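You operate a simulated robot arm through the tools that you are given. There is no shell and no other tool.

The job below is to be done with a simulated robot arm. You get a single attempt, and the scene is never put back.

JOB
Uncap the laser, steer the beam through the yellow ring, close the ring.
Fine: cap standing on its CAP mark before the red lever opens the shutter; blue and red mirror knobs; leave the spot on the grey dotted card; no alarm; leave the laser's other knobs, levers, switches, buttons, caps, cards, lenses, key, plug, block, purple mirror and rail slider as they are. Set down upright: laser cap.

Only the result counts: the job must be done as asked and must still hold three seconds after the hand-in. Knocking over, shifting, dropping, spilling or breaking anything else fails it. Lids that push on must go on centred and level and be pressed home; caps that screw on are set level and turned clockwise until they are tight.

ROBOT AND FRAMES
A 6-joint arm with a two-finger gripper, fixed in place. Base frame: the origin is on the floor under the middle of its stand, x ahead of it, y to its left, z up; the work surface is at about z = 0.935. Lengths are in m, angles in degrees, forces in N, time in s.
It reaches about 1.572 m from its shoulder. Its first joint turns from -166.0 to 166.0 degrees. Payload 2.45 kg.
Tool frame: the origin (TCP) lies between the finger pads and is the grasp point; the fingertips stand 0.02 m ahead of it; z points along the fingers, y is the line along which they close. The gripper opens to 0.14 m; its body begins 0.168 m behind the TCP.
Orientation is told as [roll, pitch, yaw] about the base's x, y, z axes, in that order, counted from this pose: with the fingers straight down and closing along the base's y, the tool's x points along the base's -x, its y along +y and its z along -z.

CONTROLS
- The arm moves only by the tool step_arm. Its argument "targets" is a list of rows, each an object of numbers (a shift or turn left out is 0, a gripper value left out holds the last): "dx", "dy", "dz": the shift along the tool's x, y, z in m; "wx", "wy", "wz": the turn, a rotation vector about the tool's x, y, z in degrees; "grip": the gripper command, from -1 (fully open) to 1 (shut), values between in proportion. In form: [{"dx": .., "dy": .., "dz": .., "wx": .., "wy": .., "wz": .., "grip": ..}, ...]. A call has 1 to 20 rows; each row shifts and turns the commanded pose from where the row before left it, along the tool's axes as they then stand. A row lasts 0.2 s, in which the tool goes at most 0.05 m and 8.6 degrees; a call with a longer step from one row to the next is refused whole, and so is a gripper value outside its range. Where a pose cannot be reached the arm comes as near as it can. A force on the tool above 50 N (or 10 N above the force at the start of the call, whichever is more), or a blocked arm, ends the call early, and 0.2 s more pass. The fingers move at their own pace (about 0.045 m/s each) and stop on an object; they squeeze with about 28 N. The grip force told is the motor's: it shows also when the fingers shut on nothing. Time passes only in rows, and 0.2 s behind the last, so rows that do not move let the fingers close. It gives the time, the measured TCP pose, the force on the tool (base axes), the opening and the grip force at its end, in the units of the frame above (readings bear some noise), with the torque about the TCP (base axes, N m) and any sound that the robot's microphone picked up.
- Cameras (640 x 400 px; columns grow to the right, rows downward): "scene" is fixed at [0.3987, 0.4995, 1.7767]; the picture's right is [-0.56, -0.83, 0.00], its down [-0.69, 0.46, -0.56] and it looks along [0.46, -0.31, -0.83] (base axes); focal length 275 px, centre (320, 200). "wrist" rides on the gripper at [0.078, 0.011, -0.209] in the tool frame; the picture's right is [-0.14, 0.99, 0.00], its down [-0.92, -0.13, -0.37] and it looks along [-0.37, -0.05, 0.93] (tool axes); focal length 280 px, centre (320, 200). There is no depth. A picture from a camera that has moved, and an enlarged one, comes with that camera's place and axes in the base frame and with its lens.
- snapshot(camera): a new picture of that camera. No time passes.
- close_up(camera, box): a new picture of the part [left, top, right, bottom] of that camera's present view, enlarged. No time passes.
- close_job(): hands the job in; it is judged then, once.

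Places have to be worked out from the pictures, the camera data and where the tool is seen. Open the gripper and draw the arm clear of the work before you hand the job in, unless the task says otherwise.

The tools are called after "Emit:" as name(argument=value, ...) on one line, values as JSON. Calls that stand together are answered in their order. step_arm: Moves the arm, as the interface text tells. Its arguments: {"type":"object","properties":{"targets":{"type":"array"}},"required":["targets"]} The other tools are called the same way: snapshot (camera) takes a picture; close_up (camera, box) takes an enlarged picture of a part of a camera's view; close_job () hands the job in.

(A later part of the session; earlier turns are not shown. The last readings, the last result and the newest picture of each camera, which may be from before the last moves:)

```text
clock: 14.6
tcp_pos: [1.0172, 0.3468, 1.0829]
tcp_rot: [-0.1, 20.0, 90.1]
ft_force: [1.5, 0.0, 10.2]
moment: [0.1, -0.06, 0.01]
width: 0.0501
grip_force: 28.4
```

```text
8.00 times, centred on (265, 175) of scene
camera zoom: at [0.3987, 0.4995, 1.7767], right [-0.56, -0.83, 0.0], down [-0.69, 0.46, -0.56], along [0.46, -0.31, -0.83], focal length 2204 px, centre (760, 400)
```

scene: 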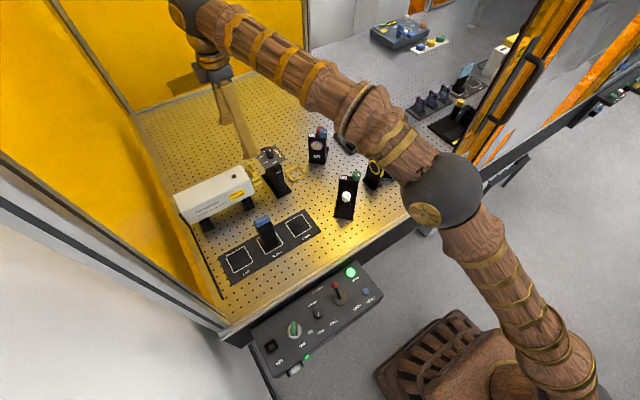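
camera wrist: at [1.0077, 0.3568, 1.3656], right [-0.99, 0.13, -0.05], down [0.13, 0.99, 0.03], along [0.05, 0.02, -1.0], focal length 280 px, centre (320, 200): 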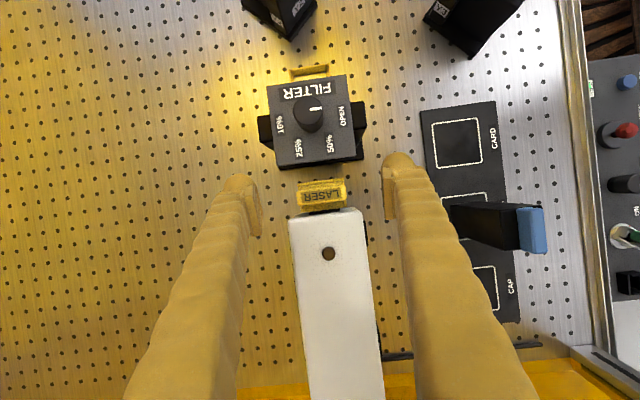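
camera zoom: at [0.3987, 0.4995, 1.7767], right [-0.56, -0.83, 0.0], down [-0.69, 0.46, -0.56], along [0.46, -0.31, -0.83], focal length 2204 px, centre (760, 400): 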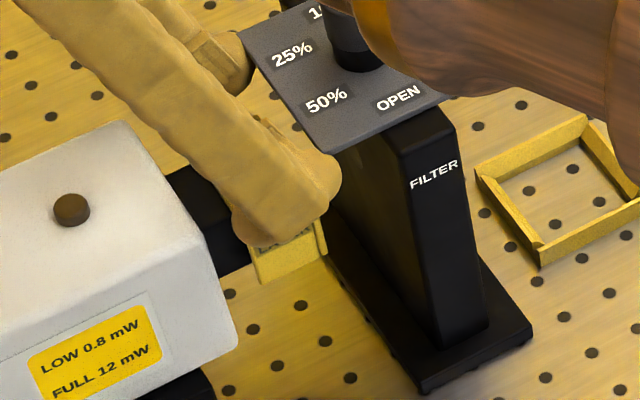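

Fz≈+10 N at the cap's rear edge means the cap still rides on the collar, so this grip can't pull far enough before the pads meet the plate. I'll raise 1 mm, slide the cap back home on the collar, and regrip with the pads offset toward +y.

Emit:
step_arm(targets=[{"dx": 0.0004, "dz": -0.0011}, {"dx": -0.0032, "dz": -0.00117}, {"dx": -0.0032, "dz": -0.00117}, {"dx": -0.0032, "dz": -0.00117}, {"dx": -0.0032, "dz": -0.00117}, {}])

Emit:
close_up(camera="wrist", box=[260, 150, 380, 250])

```text
clock: 16.0
tcp_pos: [1.017, 0.3598, 1.0836]
tcp_rot: [-0.2, 20.0, 90.0]
ft_force: [-0.5, 0.4, -0.1]
moment: [-0.03, 0.0, 0.0]
width: 0.0502
grip_force: 28.3
```

```text
4.00 times, centred on (320, 200) of wrist
camera zoom: at [1.0076, 0.3586, 1.3063], right [-0.99, 0.13, -0.05], down [0.13, 0.99, 0.03], along [0.05, 0.03, -1.0], focal length 1122 px, centre (320, 200)
```

zoom: 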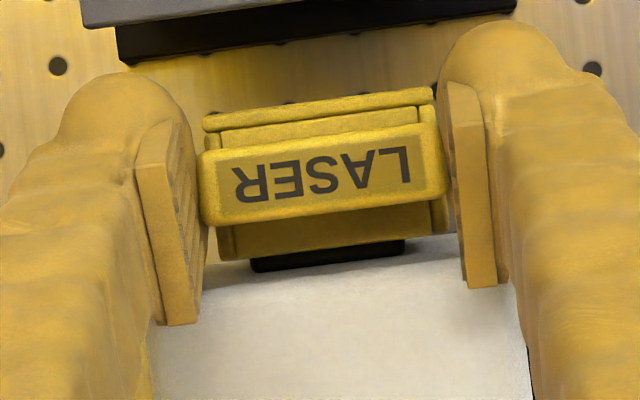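

The cap is home on the collar with zero force. Releasing it, rising straight up, then leaning the tool 12° the other way.

Emit:
step_arm(targets=[{"grip": -0.3}, {"grip": -0.3}, {"grip": -0.3}, {"dx": 0.0068, "dz": -0.0188}, {"dx": 0.0068, "dz": -0.0188}, {"dx": 0.0069, "dz": -0.0188}, {"wy": -8}, {"wy": -8}, {"wy": -8}, {"wy": -8}, {}])

Emit:
snapshot(camera="wrist")

Emit:
close_up(camera="scene", box=[220, 130, 300, 200])

```text
clock: 18.4
tcp_pos: [1.0168, 0.3604, 1.1422]
tcp_rot: [-0.1, -12.0, 90.1]
ft_force: [0.7, 0.3, -0.4]
moment: [-0.03, -0.01, 0.01]
width: 0.0909
grip_force: 0.2
```

```text
taken
camera wrist: at [1.0076, 0.2406, 1.3315], right [-0.99, 0.13, 0.03], down [0.13, 0.82, 0.55], along [0.05, 0.55, -0.83], focal length 280 px, centre (320, 200)
```

wrist: 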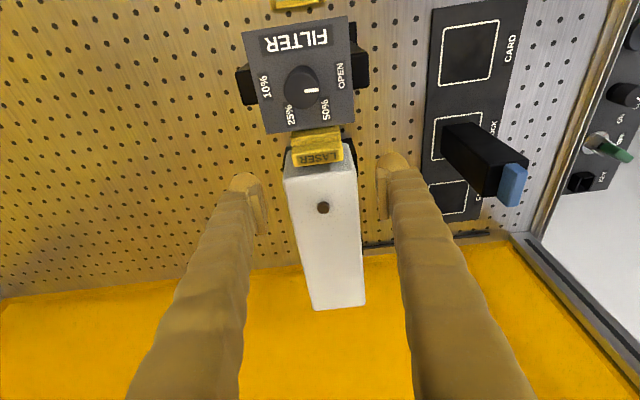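

```text
5.71 times, centred on (260, 165) of scene
camera zoom: at [0.3987, 0.4995, 1.7767], right [-0.56, -0.83, 0.0], down [-0.69, 0.46, -0.56], along [0.46, -0.31, -0.83], focal length 1574 px, centre (663, 400)
```

zoom: 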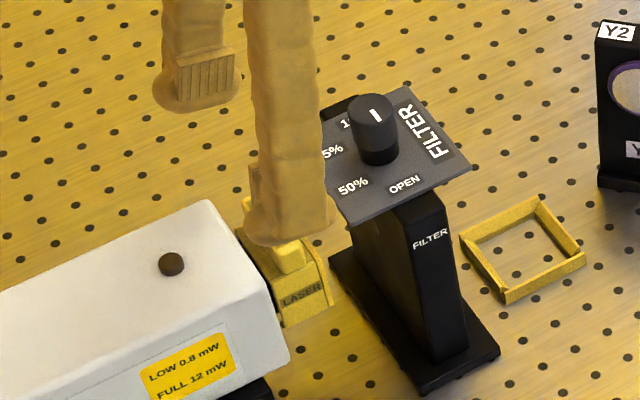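

The scene view now shows the far finger's inner face clearly. I'll zoom in to measure the pad and tip precisely.

Emit:
close_up(camera="scene", box=[232, 130, 268, 160])

Emit:
close_up(camera="wrist", box=[220, 110, 420, 260])

```text
13.33 times, centred on (250, 145) of scene
camera zoom: at [0.3987, 0.4995, 1.7767], right [-0.56, -0.83, 0.0], down [-0.69, 0.46, -0.56], along [0.46, -0.31, -0.83], focal length 3673 px, centre (1253, 933)
```

zoom: 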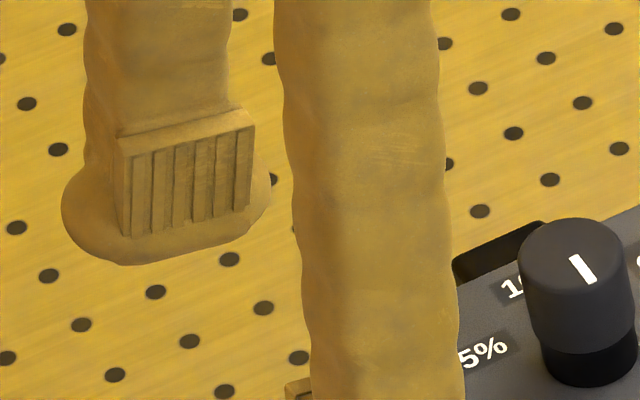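

```text
2.67 times, centred on (320, 185) of wrist
camera zoom: at [1.0076, 0.2406, 1.3315], right [-0.99, 0.13, 0.03], down [0.13, 0.82, 0.55], along [0.05, 0.55, -0.83], focal length 748 px, centre (320, 240)
```

zoom: 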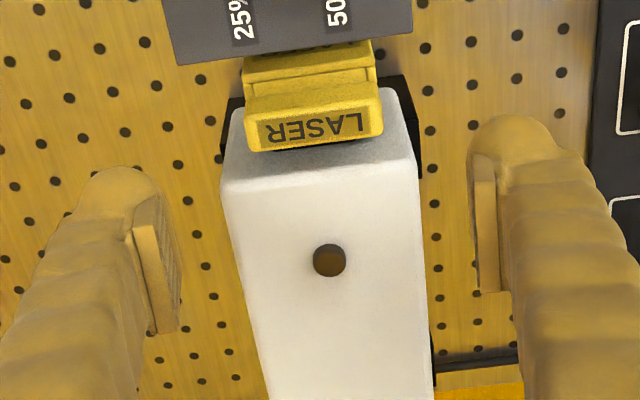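

The fingertips flare to about ±25 mm below the pads, and that flare is what touched the plate edge. A lower grip puts the flare beneath the plate, so only the slimmer finger shaft passes its edge. I'll lean back to +18°, move to y≈0.3535 and drop to z≈1.097 to check alignment.

Emit:
step_arm(targets=[{"wy": 7.5}, {"wy": 7.5}, {"wy": 7.5}, {"wy": 7.5}, {"dx": -0.0036, "dy": -0.001, "dz": 0.0225}, {"dx": -0.0036, "dy": -0.001, "dz": 0.0225}, {}])

Emit:
close_up(camera="wrist", box=[220, 130, 420, 255])

Emit:
close_up(camera="scene", box=[230, 140, 300, 200])

```text
clock: 20.0
tcp_pos: [1.0189, 0.355, 1.0995]
tcp_rot: [0.0, 18.0, 90.0]
ft_force: [-0.7, -1.1, -0.3]
moment: [-0.01, 0.01, 0.01]
width: 0.091
grip_force: 0.0
```

```text
3.20 times, centred on (320, 192) of wrist
camera zoom: at [1.0096, 0.3449, 1.3212], right [-0.99, 0.13, -0.04], down [0.13, 0.99, 0.07], along [0.05, 0.06, -1.0], focal length 897 px, centre (320, 224)
```

zoom: 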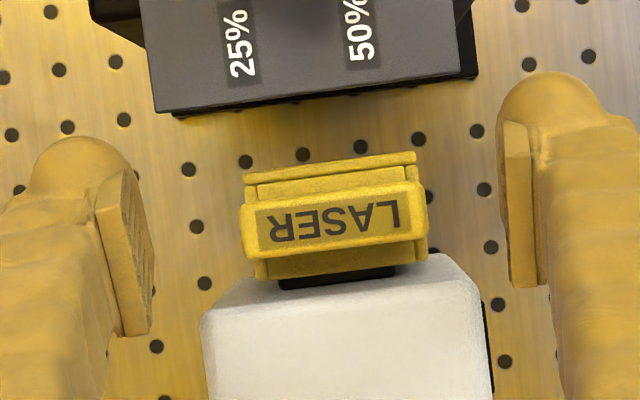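

```text
6.67 times, centred on (265, 170) of scene
camera zoom: at [0.3987, 0.4995, 1.7767], right [-0.56, -0.83, 0.0], down [-0.69, 0.46, -0.56], along [0.46, -0.31, -0.83], focal length 1836 px, centre (687, 400)
```

zoom: 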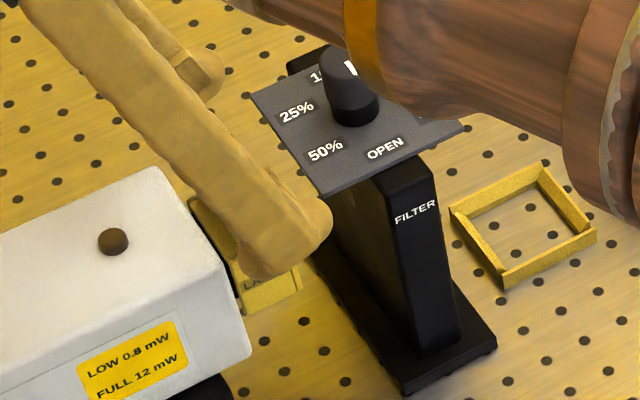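

The flare has 2–4 mm clearance on each side (plate edge y≈0.326, laser face y≈0.381) at the current y≈0.355. I'll descend slowly in small steps and watch the force.

Emit:
step_arm(targets=[{"dx": -0.00185, "dz": 0.0057}, {"dx": -0.00185, "dz": 0.0057}, {"dx": -0.00185, "dz": 0.0057}, {}])

Emit:
close_up(camera="wrist", box=[220, 130, 420, 255])

```text
clock: 21.0
tcp_pos: [1.0199, 0.3539, 1.0804]
tcp_rot: [-0.2, 18.0, 90.0]
ft_force: [-0.1, -0.2, 0.1]
moment: [0.01, 0.0, 0.0]
width: 0.091
grip_force: 0.0
```

```text
3.20 times, centred on (320, 192) of wrist
camera zoom: at [1.0094, 0.3442, 1.3033], right [-0.99, 0.13, -0.04], down [0.13, 0.99, 0.07], along [0.05, 0.06, -1.0], focal length 897 px, centre (320, 224)
```

zoom: 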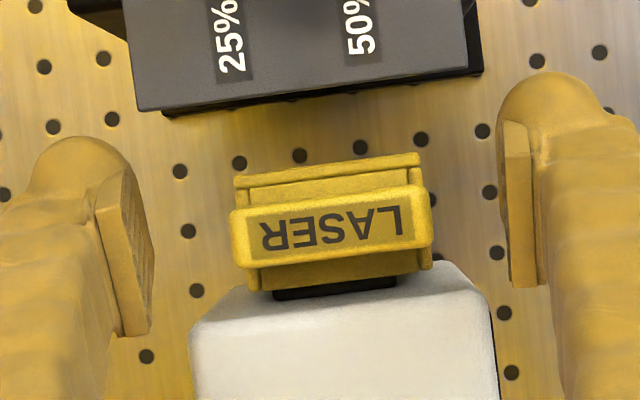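

No contact so far. Continuing down to z≈1.047.

Emit:
step_arm(targets=[{"dx": -0.0022, "dz": 0.0052}, {"dx": -0.0022, "dz": 0.0052}, {"dx": -0.0018, "dz": 0.0053}, {"dx": -0.0017, "dz": 0.0053}, {"dx": -0.0017, "dz": 0.0053}, {"dx": -0.0017, "dz": 0.0053}, {}])

Emit:
close_up(camera="wrist", box=[220, 130, 420, 255])

Emit:
close_up(camera="scene", box=[230, 140, 300, 200])

```text
clock: 22.6
tcp_pos: [1.0204, 0.3551, 1.0478]
tcp_rot: [-0.1, 18.0, 90.0]
ft_force: [0.2, -0.2, 0.4]
moment: [0.02, -0.01, -0.01]
width: 0.0912
grip_force: 0.1
```

```text
3.20 times, centred on (320, 192) of wrist
camera zoom: at [1.0092, 0.345, 1.2706], right [-0.99, 0.13, -0.04], down [0.13, 0.99, 0.07], along [0.05, 0.06, -1.0], focal length 897 px, centre (320, 224)
```

zoom: 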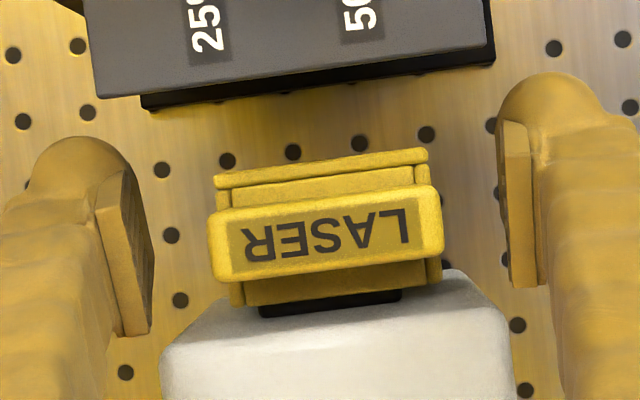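

```text
6.67 times, centred on (265, 170) of scene
camera zoom: at [0.3987, 0.4995, 1.7767], right [-0.56, -0.83, 0.0], down [-0.69, 0.46, -0.56], along [0.46, -0.31, -0.83], focal length 1836 px, centre (687, 400)
```

zoom: 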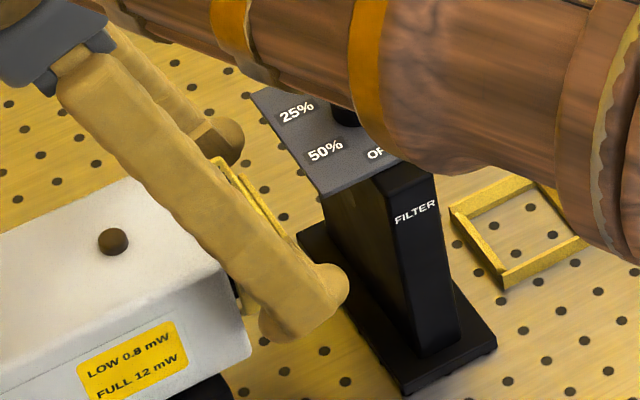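

I'm at z≈1.048 with no contact and the cap between the pads. Closing the gripper.

Emit:
step_arm(targets=[{"grip": 1}, {"grip": 1}, {"grip": 1}, {"grip": 1}, {"grip": 1}])

Emit:
close_up(camera="wrist", box=[220, 130, 420, 255])

```text
clock: 23.8
tcp_pos: [1.0195, 0.3546, 1.0484]
tcp_rot: [-0.1, 18.1, 90.0]
ft_force: [-0.4, -0.1, 0.9]
moment: [0.0, -0.03, -0.01]
width: 0.0524
grip_force: 28.0
```

```text
3.20 times, centred on (320, 192) of wrist
camera zoom: at [1.0092, 0.345, 1.2706], right [-0.99, 0.13, -0.04], down [0.13, 0.99, 0.07], along [0.05, 0.06, -1.0], focal length 897 px, centre (320, 224)
```

zoom: 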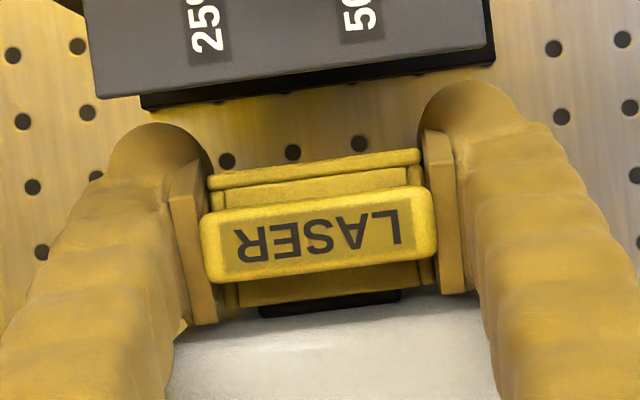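

The grip holds at 0.052 on the cap. Pulling toward −y, 12 mm first.

Emit:
step_arm(targets=[{"dx": 0.0038, "dz": 0.00124}, {"dx": 0.0038, "dz": 0.00124}, {"dx": 0.0038, "dz": 0.00124}, {}])

Emit:
close_up(camera="wrist", box=[220, 130, 420, 255])

Emit:
close_up(camera="scene", box=[230, 140, 300, 200])

```text
clock: 24.8
tcp_pos: [1.02, 0.3419, 1.0481]
tcp_rot: [-0.1, 18.0, 90.1]
ft_force: [-0.1, 1.2, 9.3]
moment: [0.09, 0.0, 0.03]
width: 0.0521
grip_force: 27.9
```

```text
3.20 times, centred on (320, 192) of wrist
camera zoom: at [1.01, 0.3327, 1.2704], right [-0.99, 0.13, -0.04], down [0.13, 0.99, 0.07], along [0.05, 0.06, -1.0], focal length 897 px, centre (320, 224)
```

zoom: 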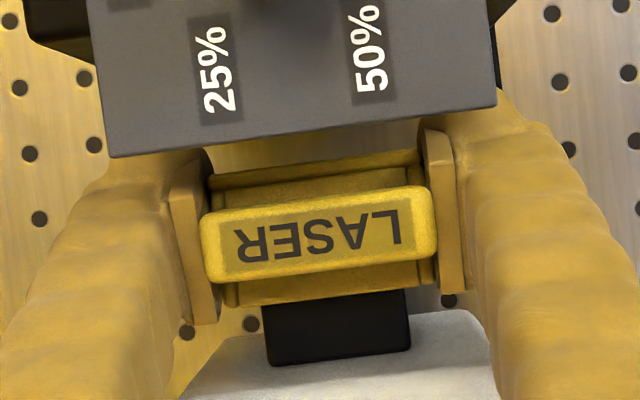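

```text
6.67 times, centred on (265, 170) of scene
camera zoom: at [0.3987, 0.4995, 1.7767], right [-0.56, -0.83, 0.0], down [-0.69, 0.46, -0.56], along [0.46, -0.31, -0.83], focal length 1836 px, centre (687, 400)
```

zoom: 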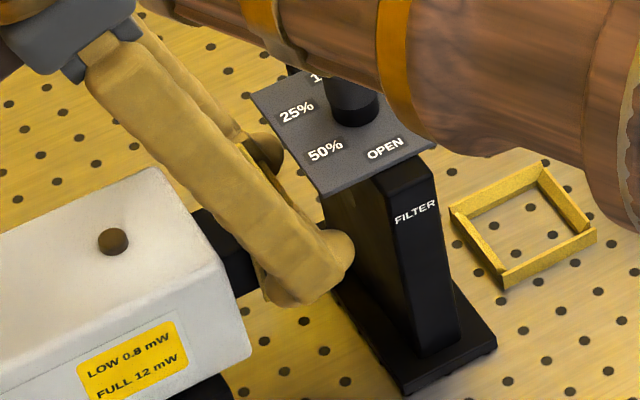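

The cap is resting on the collar with about 9 N upward, so I'll raise 1 mm and pull another 4 mm.

Emit:
step_arm(targets=[{"dx": 0.0003, "dz": -0.001}, {"dx": 0.0019, "dz": 0.0006}, {"dx": 0.0019, "dz": 0.0006}, {}])

Emit:
close_up(camera="wrist", box=[220, 130, 420, 255])

```text
clock: 25.8
tcp_pos: [1.02, 0.3387, 1.0476]
tcp_rot: [-0.1, 18.1, 90.0]
ft_force: [0.7, 0.8, -0.5]
moment: [0.0, 0.0, -0.01]
width: 0.0521
grip_force: 27.6
```

```text
3.20 times, centred on (320, 192) of wrist
camera zoom: at [1.0098, 0.3294, 1.2706], right [-0.99, 0.13, -0.04], down [0.13, 0.99, 0.07], along [0.05, 0.06, -1.0], focal length 897 px, centre (320, 224)
```

zoom: 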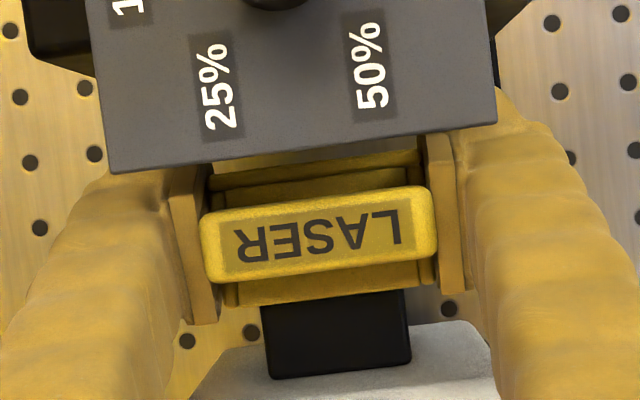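

Zero force at D≈16 mm. Pulling 2 mm more.

Emit:
step_arm(targets=[{"dx": 0.0019, "dz": 0.0006}, {}])

Emit:
close_up(camera="wrist", box=[220, 130, 420, 255])

```text
clock: 26.4
tcp_pos: [1.0206, 0.3356, 1.0483]
tcp_rot: [-0.1, 18.0, 90.0]
ft_force: [0.1, -0.2, -0.2]
moment: [0.01, 0.0, 0.0]
width: 0.052
grip_force: 28.3
```

```text
3.20 times, centred on (320, 192) of wrist
camera zoom: at [1.0096, 0.327, 1.2709], right [-0.99, 0.13, -0.04], down [0.13, 0.99, 0.07], along [0.05, 0.06, -1.0], focal length 897 px, centre (320, 224)
```

zoom: 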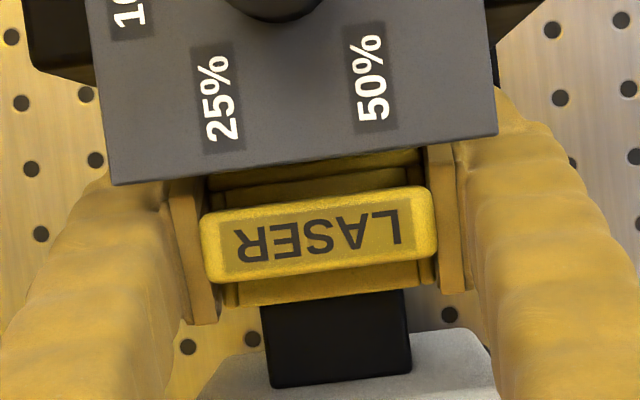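

Still free of force at D≈18.5 mm. To test whether the cap has left the collar, I'll lower it 2 mm, since it was resting on the collar top at this height before.

Emit:
step_arm(targets=[{"dx": -0.0006, "dz": 0.0019}, {}])

```text
clock: 27.0
tcp_pos: [1.0201, 0.337, 1.0482]
tcp_rot: [-0.2, 18.1, 90.0]
ft_force: [3.6, 0.9, 16.7]
moment: [0.31, 0.1, -0.05]
width: 0.0518
grip_force: 28.3
```

There is 16.7 N up at the cap's rear edge, so it is still just on the collar with a small overlap. Raising back 2 mm and pulling 2 mm more.

Emit:
step_arm(targets=[{"dx": 0.0006, "dz": -0.0019}, {"dx": 0.0019, "dz": 0.0006}, {}])

Emit:
close_up(camera="wrist", box=[220, 130, 420, 255])

Emit:
close_up(camera="scene", box=[240, 140, 300, 190])

```text
clock: 27.8
tcp_pos: [1.0188, 0.3362, 1.0477]
tcp_rot: [-0.1, 18.0, 90.0]
ft_force: [-1.1, 1.3, 5.1]
moment: [0.07, -0.01, 0.03]
width: 0.0521
grip_force: 27.8
```

```text
3.20 times, centred on (320, 192) of wrist
camera zoom: at [1.0091, 0.3249, 1.2703], right [-0.99, 0.13, -0.04], down [0.13, 0.99, 0.07], along [0.05, 0.06, -1.0], focal length 897 px, centre (320, 224)
```

zoom: 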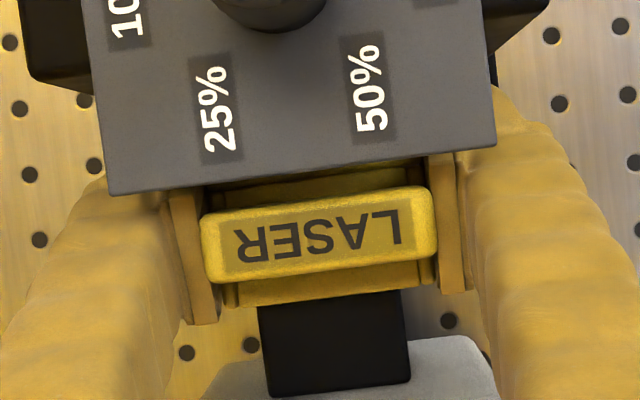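

```text
8.00 times, centred on (270, 165) of scene
camera zoom: at [0.3987, 0.4995, 1.7767], right [-0.56, -0.83, 0.0], down [-0.69, 0.46, -0.56], along [0.46, -0.31, -0.83], focal length 2204 px, centre (720, 480)
```

zoom: 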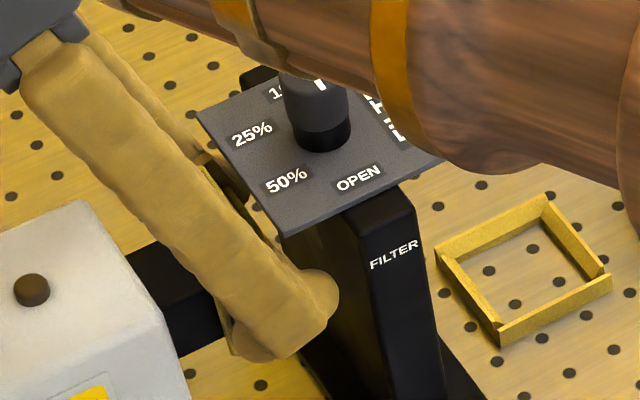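

I'm at D≈20 mm and the finger shafts are now close to the plate edge. I'll raise 1 mm, lean 4° more to move the shafts away from the plate, and pull 2 mm more.

Emit:
step_arm(targets=[{"dx": 0.0004, "dz": -0.0012}, {"wy": 4}, {"dx": 0.0018, "dz": 0.0007}, {}])

Emit:
close_up(camera="wrist", box=[220, 130, 420, 255])

```text
clock: 28.8
tcp_pos: [1.0196, 0.3322, 1.0485]
tcp_rot: [-0.1, 22.0, 90.0]
ft_force: [0.9, -0.4, -0.2]
moment: [0.0, 0.02, -0.03]
width: 0.0519
grip_force: 28.0
```

```text
3.20 times, centred on (320, 192) of wrist
camera zoom: at [1.0097, 0.3385, 1.272], right [-0.99, 0.13, -0.05], down [0.13, 0.99, 0.0], along [0.05, -0.01, -1.0], focal length 897 px, centre (320, 224)
```

zoom: 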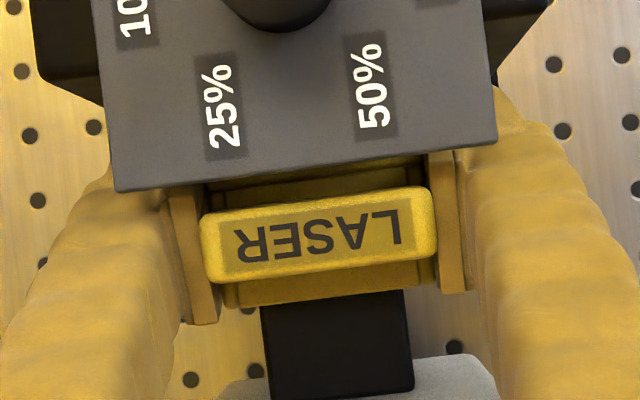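

Zero force at D≈22 mm. I'll repeat the 2 mm lowering test.

Emit:
step_arm(targets=[{"dx": -0.0008, "dz": 0.0019}, {}])

```text
clock: 29.4
tcp_pos: [1.0198, 0.3325, 1.0482]
tcp_rot: [-0.2, 22.0, 90.0]
ft_force: [1.5, 3.0, 18.8]
moment: [0.34, 0.14, -0.08]
width: 0.0518
grip_force: 27.7
```

The cap is still on the collar at D≈22 mm, so the collar is long. It is therefore safe to set the cap back at about 5 mm out, where its weight is still over the collar, and regrip with a fresh 22 mm stroke. Backing up now.

Emit:
step_arm(targets=[{"dx": 0.0008, "dz": -0.0019}, {"dx": -0.0037, "dz": -0.0015}, {"wy": -4}, {"dx": -0.00319, "dz": -0.00104}, {"dx": -0.00319, "dz": -0.00104}, {"dx": -0.00319, "dz": -0.00104}, {"dx": -0.00319, "dz": -0.00104}, {}])

Emit:
close_up(camera="wrist", box=[220, 130, 420, 255])

```text
clock: 31.2
tcp_pos: [1.0206, 0.3498, 1.0494]
tcp_rot: [-0.1, 18.0, 90.0]
ft_force: [0.1, 0.6, 0.2]
moment: [0.01, 0.0, -0.02]
width: 0.0517
grip_force: 27.7
```

```text
3.20 times, centred on (320, 192) of wrist
camera zoom: at [1.009, 0.3404, 1.2721], right [-0.99, 0.13, -0.04], down [0.13, 0.99, 0.07], along [0.05, 0.06, -1.0], focal length 897 px, centre (320, 224)
```

zoom: 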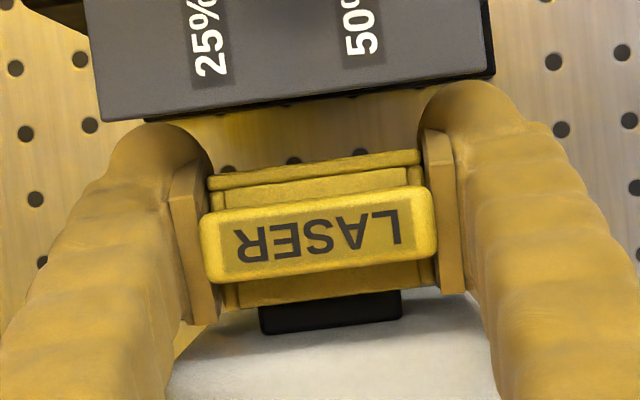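

The cap is at D≈4.8 mm with zero force. Lowering 1 mm so it rests on the collar, then opening the fingers slightly and checking that it stays.

Emit:
step_arm(targets=[{"dx": -0.0003, "dz": 0.0009}, {"grip": 0.1}, {"grip": 0.1}, {}])

Emit:
close_up(camera="wrist", box=[220, 130, 420, 255])

```text
clock: 32.2
tcp_pos: [1.0196, 0.3498, 1.0489]
tcp_rot: [-0.1, 18.0, 90.0]
ft_force: [-0.4, -0.2, 0.0]
moment: [-0.01, 0.01, -0.02]
width: 0.0628
grip_force: 0.0
```

```text
3.20 times, centred on (320, 192) of wrist
camera zoom: at [1.0093, 0.3401, 1.2714], right [-0.99, 0.13, -0.04], down [0.13, 0.99, 0.07], along [0.05, 0.06, -1.0], focal length 897 px, centre (320, 224)
```

zoom: 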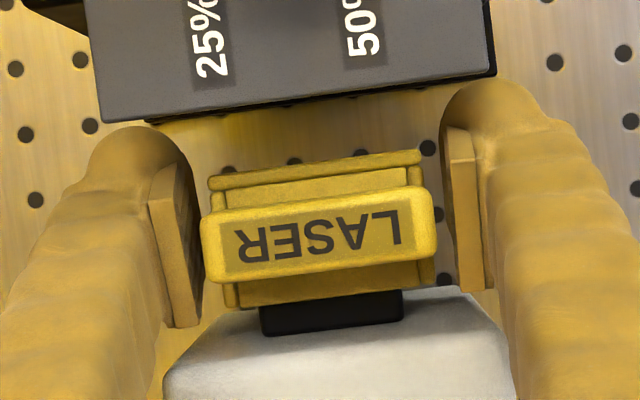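

The cap stays put on the collar. Shifting the open fingers +4.7 mm in y, 3 mm lower and 2° more lean, then gripping again.

Emit:
step_arm(targets=[{"dx": -0.0027, "dz": 0.0007}, {"dx": -0.0027, "dz": 0.0007}, {"wy": 2}, {}])

Emit:
close_up(camera="wrist", box=[220, 130, 420, 255])

```text
clock: 33.2
tcp_pos: [1.0209, 0.3542, 1.0467]
tcp_rot: [-0.2, 20.0, 89.9]
ft_force: [-1.4, -9.9, 7.2]
moment: [0.47, 0.17, 0.36]
width: 0.0637
grip_force: 0.5
```

```text
3.20 times, centred on (320, 192) of wrist
camera zoom: at [1.0097, 0.3523, 1.2689], right [-0.99, 0.13, -0.05], down [0.13, 0.99, 0.03], along [0.05, 0.02, -1.0], focal length 897 px, centre (320, 224)
```

zoom: 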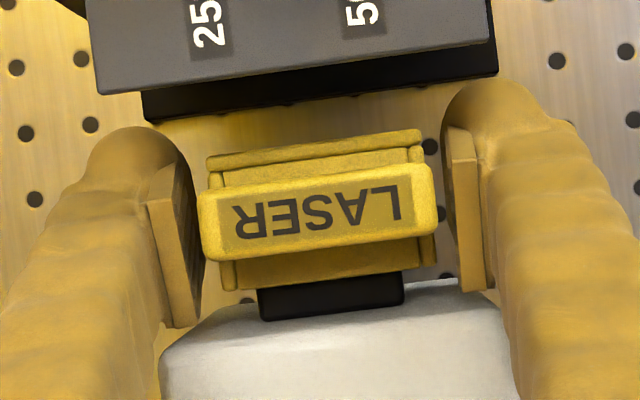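

The near finger is touching the laser's front edge with about 10 N. Backing off 2 mm in −y.

Emit:
step_arm(targets=[{"dx": 0.0019, "dz": 0.0007}, {}])

```text
clock: 33.8
tcp_pos: [1.0197, 0.3538, 1.0451]
tcp_rot: [-0.1, 20.0, 89.9]
ft_force: [0.0, 1.2, -0.2]
moment: [0.02, -0.04, 0.01]
width: 0.0629
grip_force: 0.0
```

Contact is relieved. Closing the grip.

Emit:
step_arm(targets=[{"grip": 1}, {"grip": 1}, {"grip": 1}, {}])

Emit:
close_up(camera="wrist", box=[220, 130, 420, 255])

```text
clock: 34.8
tcp_pos: [1.0187, 0.3529, 1.0449]
tcp_rot: [0.0, 20.0, 89.9]
ft_force: [-0.6, 0.1, 0.5]
moment: [0.0, 0.03, 0.01]
width: 0.052
grip_force: 28.1
```

```text
3.20 times, centred on (320, 192) of wrist
camera zoom: at [1.0093, 0.3507, 1.2678], right [-0.99, 0.13, -0.05], down [0.13, 0.99, 0.03], along [0.05, 0.02, -1.0], focal length 897 px, centre (320, 224)
```

zoom: 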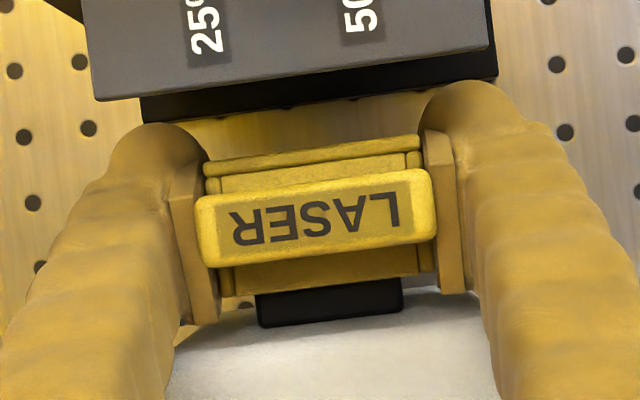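

Gripped again at D≈4.8 mm. Raising 0.8 mm and pulling 19 mm in steps.

Emit:
step_arm(targets=[{"dx": 0.0003, "dz": -0.0008}, {"dx": 0.00376, "dz": 0.00137}, {"dx": 0.00376, "dz": 0.00137}, {"dx": 0.00376, "dz": 0.00137}, {"dx": 0.00376, "dz": 0.00137}, {"dx": 0.00282, "dz": 0.00103}, {}])

Emit:
close_up(camera="wrist", box=[220, 130, 420, 255])

```text
clock: 36.4
tcp_pos: [1.0208, 0.3341, 1.0468]
tcp_rot: [-0.1, 20.0, 90.0]
ft_force: [-0.5, 0.9, 0.0]
moment: [0.02, -0.02, 0.03]
width: 0.0523
grip_force: 28.2
```

```text
3.20 times, centred on (320, 192) of wrist
camera zoom: at [1.0098, 0.3311, 1.2689], right [-0.99, 0.13, -0.05], down [0.13, 0.99, 0.03], along [0.05, 0.03, -1.0], focal length 897 px, centre (320, 224)
```

zoom: 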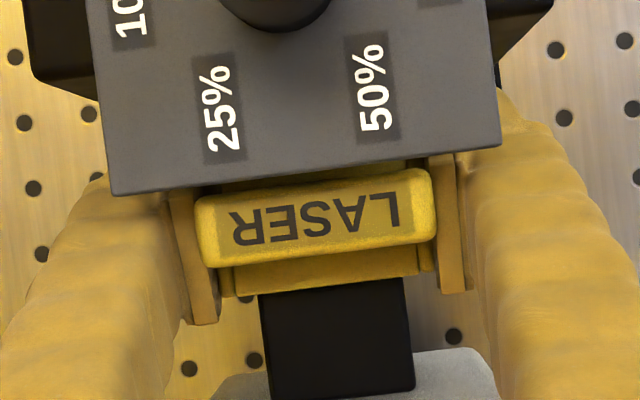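

D≈25 mm and no force. Raising 1 mm, leaning 4° more for shaft clearance, and pulling 2.5 mm more.

Emit:
step_arm(targets=[{"dx": 0.0004, "dz": -0.0012}, {"wy": 4}, {"dx": 0.0023, "dz": 0.001}, {}])

Emit:
close_up(camera="wrist", box=[220, 130, 420, 255])

```text
clock: 37.4
tcp_pos: [1.0198, 0.3308, 1.0482]
tcp_rot: [-0.1, 23.9, 90.0]
ft_force: [-0.6, -0.1, -0.7]
moment: [-0.01, 0.03, 0.01]
width: 0.0523
grip_force: 28.2
```

```text
3.20 times, centred on (320, 192) of wrist
camera zoom: at [1.0097, 0.344, 1.27], right [-0.99, 0.13, -0.06], down [0.13, 0.99, -0.04], along [0.05, -0.04, -1.0], focal length 897 px, centre (320, 224)
```

zoom: 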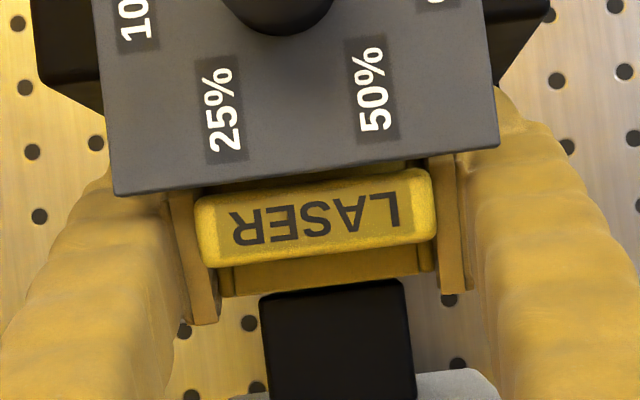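

The collar's rounded front end is now visible beyond the cap's rear edge, so it looks free. I'll confirm with the lowering test.

Emit:
step_arm(targets=[{"dx": -0.0008, "dz": 0.0018}, {}])

Emit:
close_up(camera="wrist", box=[260, 170, 380, 260])

```text
clock: 38.0
tcp_pos: [1.02, 0.3305, 1.0455]
tcp_rot: [-0.1, 23.9, 89.9]
ft_force: [-0.2, -0.3, 0.0]
moment: [0.01, 0.02, -0.01]
width: 0.0523
grip_force: 28.1
```

```text
4.44 times, centred on (320, 215) of wrist
camera zoom: at [1.01, 0.3438, 1.268], right [-0.99, 0.13, -0.06], down [0.13, 0.99, -0.04], along [0.05, -0.04, -1.0], focal length 1246 px, centre (320, 133)
```

zoom: 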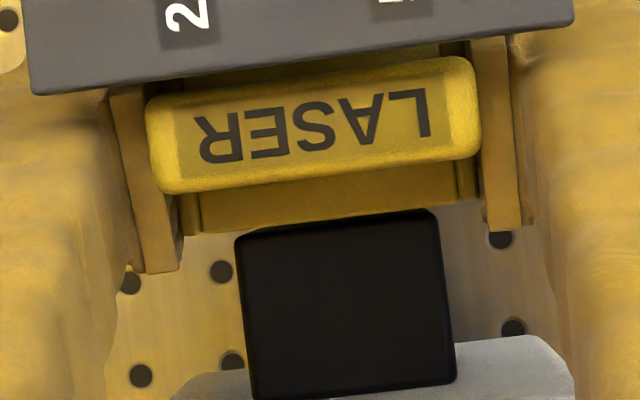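

Force is zero after lowering, so the cap is off the collar. I'll drop another 10 mm to clear the plate, then slide out toward −x by 120 mm between the laser and the filter.

Emit:
step_arm(targets=[{"dx": -0.002, "dz": 0.0046}, {"dx": -0.002, "dz": 0.0046}, {"dy": 0.01}, {"dy": 0.02}, {"dy": 0.03}, {"dy": 0.03}, {"dy": 0.03}, {}])

Emit:
snapshot(camera="wrist")

Emit:
snapshot(camera="scene")

```text
clock: 38.9
tcp_pos: [1.0127, 0.3304, 1.0371]
tcp_rot: [-1.0, 23.9, 89.7]
ft_force: [20.8, 3.6, -0.3]
moment: [0.0, 0.29, -0.37]
width: 0.0522
grip_force: 28.1
stopped in row 4: the force on the tool passed its limit at 78 N (the readings are from after the stop); the commanded pose is now the measured one
```

```text
taken
camera wrist: at [0.9996, 0.3434, 1.2592], right [-0.99, 0.12, -0.07], down [0.13, 0.99, -0.03], along [0.06, -0.04, -1.0], focal length 280 px, centre (320, 200)
```

wrist: 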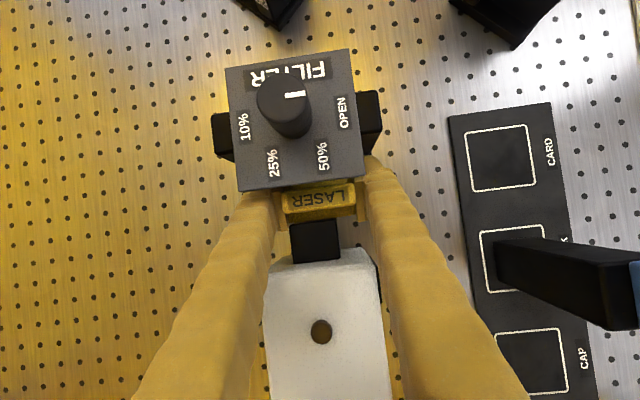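

```text
taken
```

scene: 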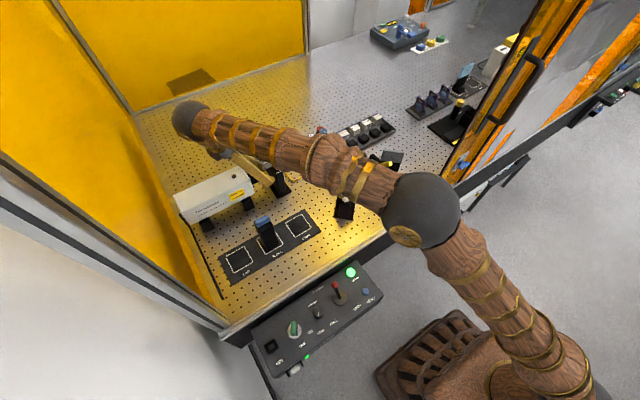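

The far finger hit the collar's far side because the pads reach behind the cap's rear edge, so this low grip can't slide sideways. I'll back off +x and check that the cap and the laser are undisturbed.

Emit:
step_arm(targets=[{"dy": -0.004}, {"dy": -0.004}, {}])

Emit:
close_up(camera="wrist", box=[220, 130, 420, 255])

Emit:
close_up(camera="scene", box=[225, 145, 295, 195])

```text
clock: 39.7
tcp_pos: [1.0185, 0.3312, 1.0373]
tcp_rot: [-0.8, 23.9, 89.8]
ft_force: [0.5, 0.5, -0.8]
moment: [-0.01, 0.03, 0.03]
width: 0.0521
grip_force: 27.5
```

```text
3.20 times, centred on (320, 192) of wrist
camera zoom: at [1.007, 0.3439, 1.2596], right [-0.99, 0.12, -0.07], down [0.13, 0.99, -0.03], along [0.06, -0.04, -1.0], focal length 897 px, centre (320, 224)
```

zoom: 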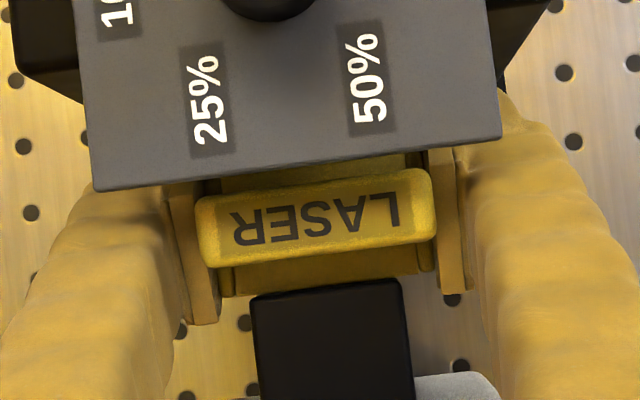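

```text
8.00 times, centred on (260, 170) of scene
camera zoom: at [0.3987, 0.4995, 1.7767], right [-0.56, -0.83, 0.0], down [-0.69, 0.46, -0.56], along [0.46, -0.31, -0.83], focal length 2204 px, centre (800, 440)
```

zoom: 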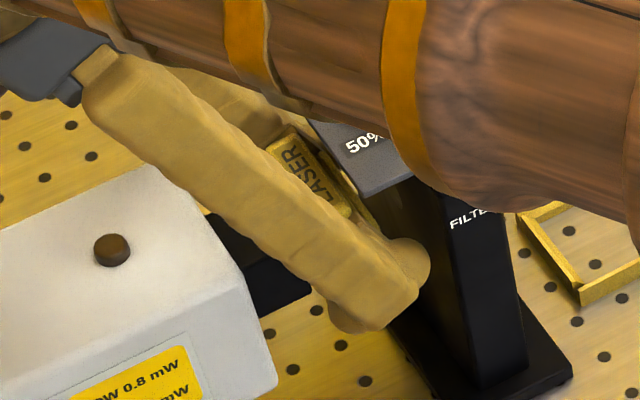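

The cap hasn't slipped and the laser and filter are unmoved. The way out is to reseat the cap about 8 mm from home, where it is stable, and regrip high on the fin with the fingertips above the collar. First I'll raise back to the pull height and straighten the slight roll.

Emit:
step_arm(targets=[{"wx": -0.8}, {"dx": 0.0021, "dz": -0.0048}, {"dx": 0.0021, "dz": -0.0048}, {}])

Emit:
close_up(camera="wrist", box=[220, 130, 420, 255])

```text
clock: 40.7
tcp_pos: [1.0196, 0.3301, 1.0475]
tcp_rot: [0.1, 23.9, 89.8]
ft_force: [0.1, 0.3, -0.2]
moment: [0.02, 0.01, -0.04]
width: 0.0521
grip_force: 28.2
```

```text
3.20 times, centred on (320, 192) of wrist
camera zoom: at [1.0104, 0.3437, 1.2697], right [-0.99, 0.13, -0.05], down [0.13, 0.99, -0.04], along [0.05, -0.04, -1.0], focal length 897 px, centre (320, 224)
```

zoom: 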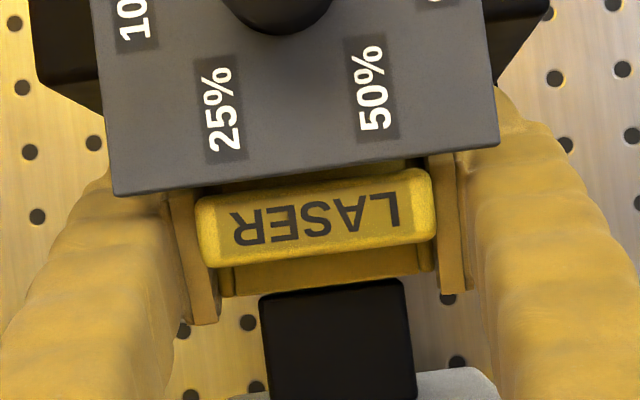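

The view matches the earlier free pose. Reversing the path onto the collar gently: 2.5 mm in +y, tilting back 4°, then a force check.

Emit:
step_arm(targets=[{"dx": 0.0003, "dz": -0.0007}, {"dx": -0.0023, "dz": -0.001}, {"wy": -4}, {"dx": -0.0003, "dz": 0.0008}, {}])

```text
clock: 41.9
tcp_pos: [1.0196, 0.3334, 1.0465]
tcp_rot: [0.1, 19.9, 89.7]
ft_force: [-0.1, -0.3, -0.8]
moment: [0.0, -0.01, -0.01]
width: 0.052
grip_force: 28.4
```

The cap is back on the collar with no force. Pushing 16 mm in +y to about 8.5 mm from home.

Emit:
step_arm(targets=[{"dx": -0.00385, "dz": -0.0014}, {"dx": -0.00385, "dz": -0.0014}, {"dx": -0.00385, "dz": -0.0014}, {"dx": -0.00375, "dz": -0.0014}, {}])

Emit:
close_up(camera="wrist", box=[220, 130, 420, 255])

```text
clock: 43.1
tcp_pos: [1.0202, 0.3493, 1.0471]
tcp_rot: [0.1, 19.9, 89.8]
ft_force: [0.3, -0.2, -0.4]
moment: [-0.01, 0.01, -0.01]
width: 0.0521
grip_force: 29.0
```

```text
3.20 times, centred on (320, 192) of wrist
camera zoom: at [1.0101, 0.3466, 1.2701], right [-0.99, 0.13, -0.05], down [0.13, 0.99, 0.03], along [0.05, 0.03, -1.0], focal length 897 px, centre (320, 224)
```

zoom: 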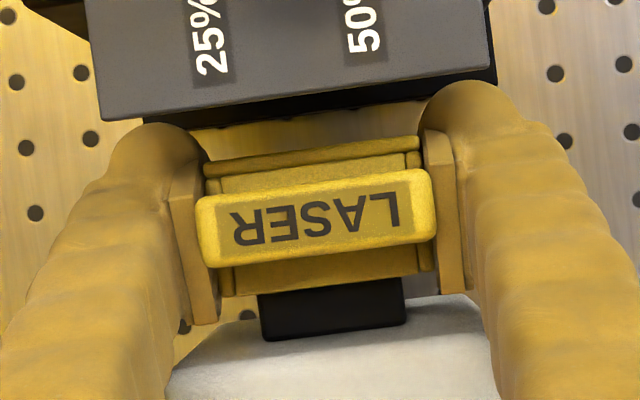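

D≈8.7 mm. Lowering until it rests on the collar, then a small release to check stability.

Emit:
step_arm(targets=[{"dx": -0.0005, "dz": 0.0014}, {}])

```text
clock: 43.7
tcp_pos: [1.019, 0.35, 1.0457]
tcp_rot: [0.1, 19.9, 89.9]
ft_force: [0.7, 0.0, -1.0]
moment: [-0.01, 0.02, 0.0]
width: 0.0521
grip_force: 27.8
```

Emit:
step_arm(targets=[{"dx": -0.0003, "dz": 0.0007}, {"grip": 0.2}, {"grip": 0.2}, {}])

Emit:
close_up(camera="wrist", box=[220, 130, 420, 255])

```text
clock: 44.7
tcp_pos: [1.0198, 0.3496, 1.0442]
tcp_rot: [0.1, 19.9, 89.8]
ft_force: [0.2, -0.7, 0.0]
moment: [0.02, -0.01, 0.04]
width: 0.0563
grip_force: 0.0
```

```text
3.20 times, centred on (320, 192) of wrist
camera zoom: at [1.0098, 0.3472, 1.2677], right [-0.99, 0.13, -0.05], down [0.13, 0.99, 0.03], along [0.05, 0.03, -1.0], focal length 897 px, centre (320, 224)
```

zoom: 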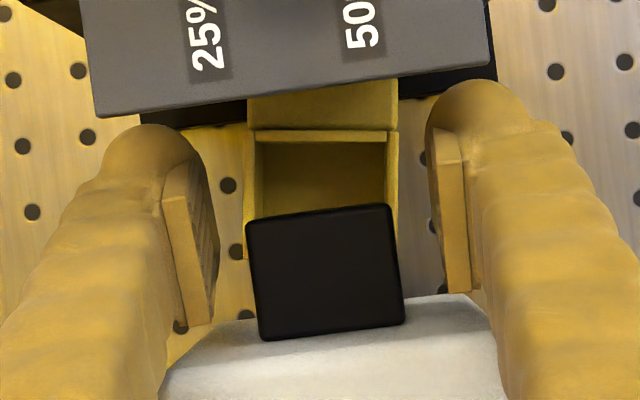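

The cap tipped nose-down when released and I can see into its open back. I need to find out where it is now, so I'll check the scene view closely.

Emit:
close_up(camera="scene", box=[235, 140, 305, 210])

Emit:
close_up(camera="wrist", box=[270, 140, 380, 230])

Emit:
snapshot(camera="wrist")

```text
5.71 times, centred on (270, 175) of scene
camera zoom: at [0.3987, 0.4995, 1.7767], right [-0.56, -0.83, 0.0], down [-0.69, 0.46, -0.56], along [0.46, -0.31, -0.83], focal length 1574 px, centre (606, 343)
```

zoom: 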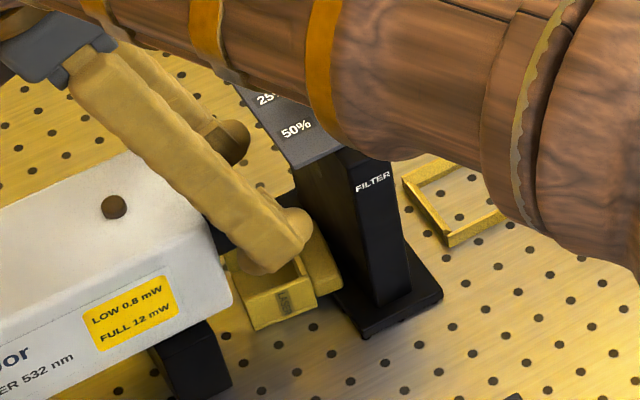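

```text
4.44 times, centred on (325, 185) of wrist
camera zoom: at [1.0098, 0.3472, 1.2677], right [-0.99, 0.13, -0.05], down [0.13, 0.99, 0.03], along [0.05, 0.03, -1.0], focal length 1246 px, centre (298, 267)
```

zoom: 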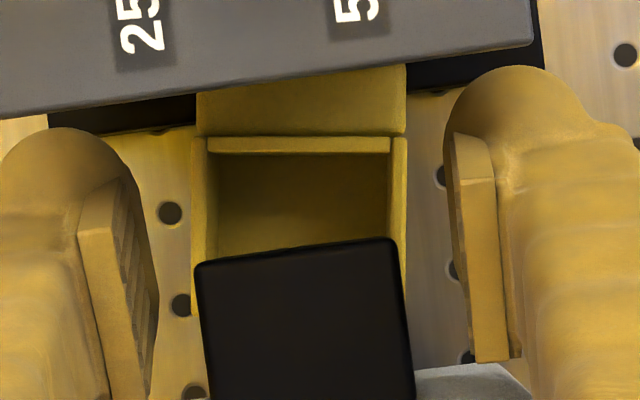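

```text
taken
camera wrist: at [1.0098, 0.3472, 1.2677], right [-0.99, 0.13, -0.05], down [0.13, 0.99, 0.03], along [0.05, 0.03, -1.0], focal length 280 px, centre (320, 200)
```

wrist: 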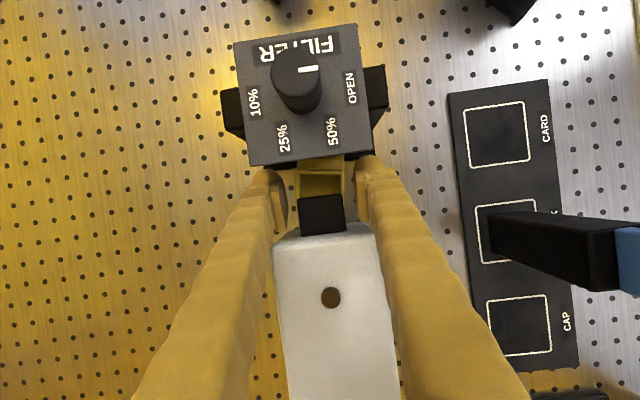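

The cap dropped onto the table between the laser and the filter, open end up. I'll raise the gripper straight out the way it came, then look from better angles to plan the pickup.

Emit:
step_arm(targets=[{"dx": -0.0028, "dz": -0.001}, {"dx": 0.0043, "dz": -0.0118}, {"dx": 0.0043, "dz": -0.0118}, {"dx": 0.00855, "dz": -0.0235}, {"dx": 0.00855, "dz": -0.0235}, {"dx": 0.00855, "dz": -0.0235}, {"dx": 0.00855, "dz": -0.0235}, {}])

Emit:
snapshot(camera="wrist")

Emit:
close_up(camera="scene", box=[235, 150, 305, 210])

```text
clock: 46.5
tcp_pos: [1.0179, 0.3521, 1.1684]
tcp_rot: [0.1, 19.8, 89.8]
ft_force: [0.4, -0.1, 0.4]
moment: [0.0, -0.06, 0.02]
width: 0.056
grip_force: 0.1
```

```text
taken
camera wrist: at [1.0084, 0.3505, 1.3918], right [-0.99, 0.13, -0.05], down [0.13, 0.99, 0.03], along [0.05, 0.03, -1.0], focal length 280 px, centre (320, 200)
```

wrist: 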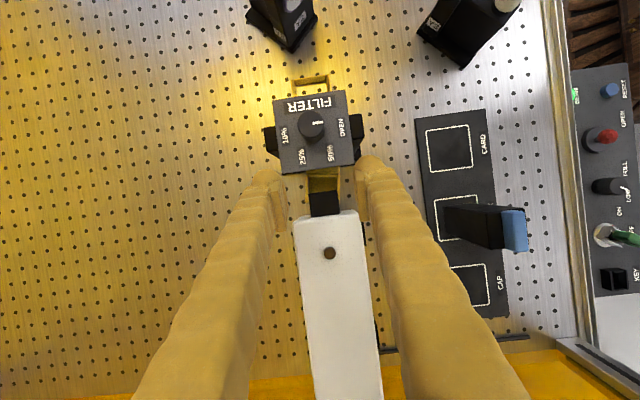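

```text
6.67 times, centred on (270, 180) of scene
camera zoom: at [0.3987, 0.4995, 1.7767], right [-0.56, -0.83, 0.0], down [-0.69, 0.46, -0.56], along [0.46, -0.31, -0.83], focal length 1836 px, centre (653, 333)
```

zoom: 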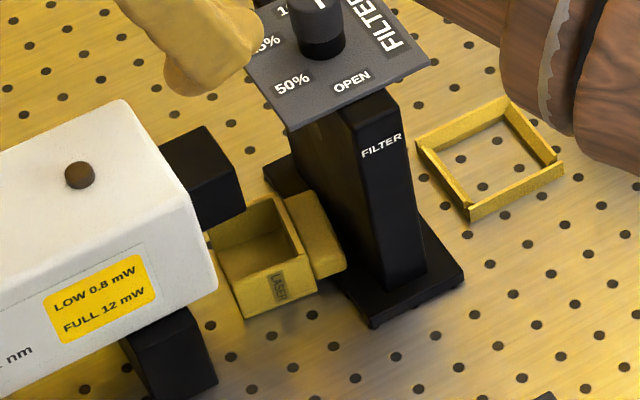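

The cap now stands on the table nose-down, open side up, between the laser and the filter. I'll zoom in to measure it and the clearance under the collar.

Emit:
close_up(camera="scene", box=[250, 160, 300, 200])

Emit:
close_up(camera="wrist", box=[270, 140, 370, 230])

```text
10.00 times, centred on (275, 180) of scene
camera zoom: at [0.3987, 0.4995, 1.7767], right [-0.56, -0.83, 0.0], down [-0.69, 0.46, -0.56], along [0.46, -0.31, -0.83], focal length 2754 px, centre (770, 400)
```

zoom: 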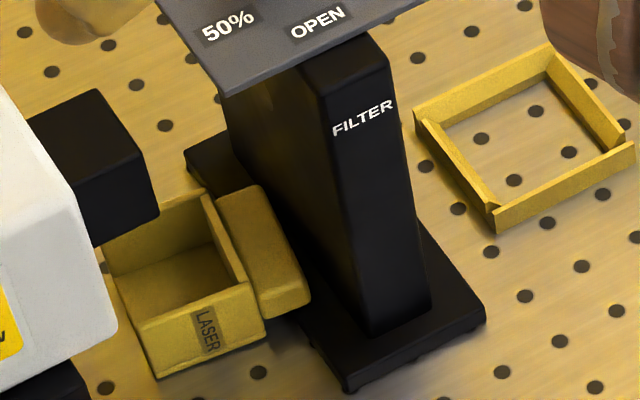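

```text
4.44 times, centred on (320, 185) of wrist
camera zoom: at [1.0084, 0.3505, 1.3918], right [-0.99, 0.13, -0.05], down [0.13, 0.99, 0.03], along [0.05, 0.03, -1.0], focal length 1246 px, centre (320, 267)
```

zoom: 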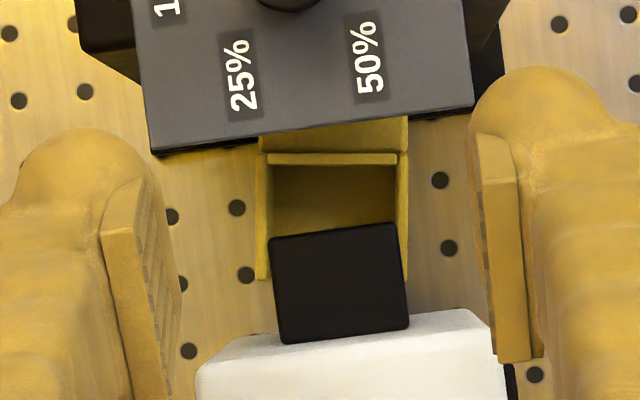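

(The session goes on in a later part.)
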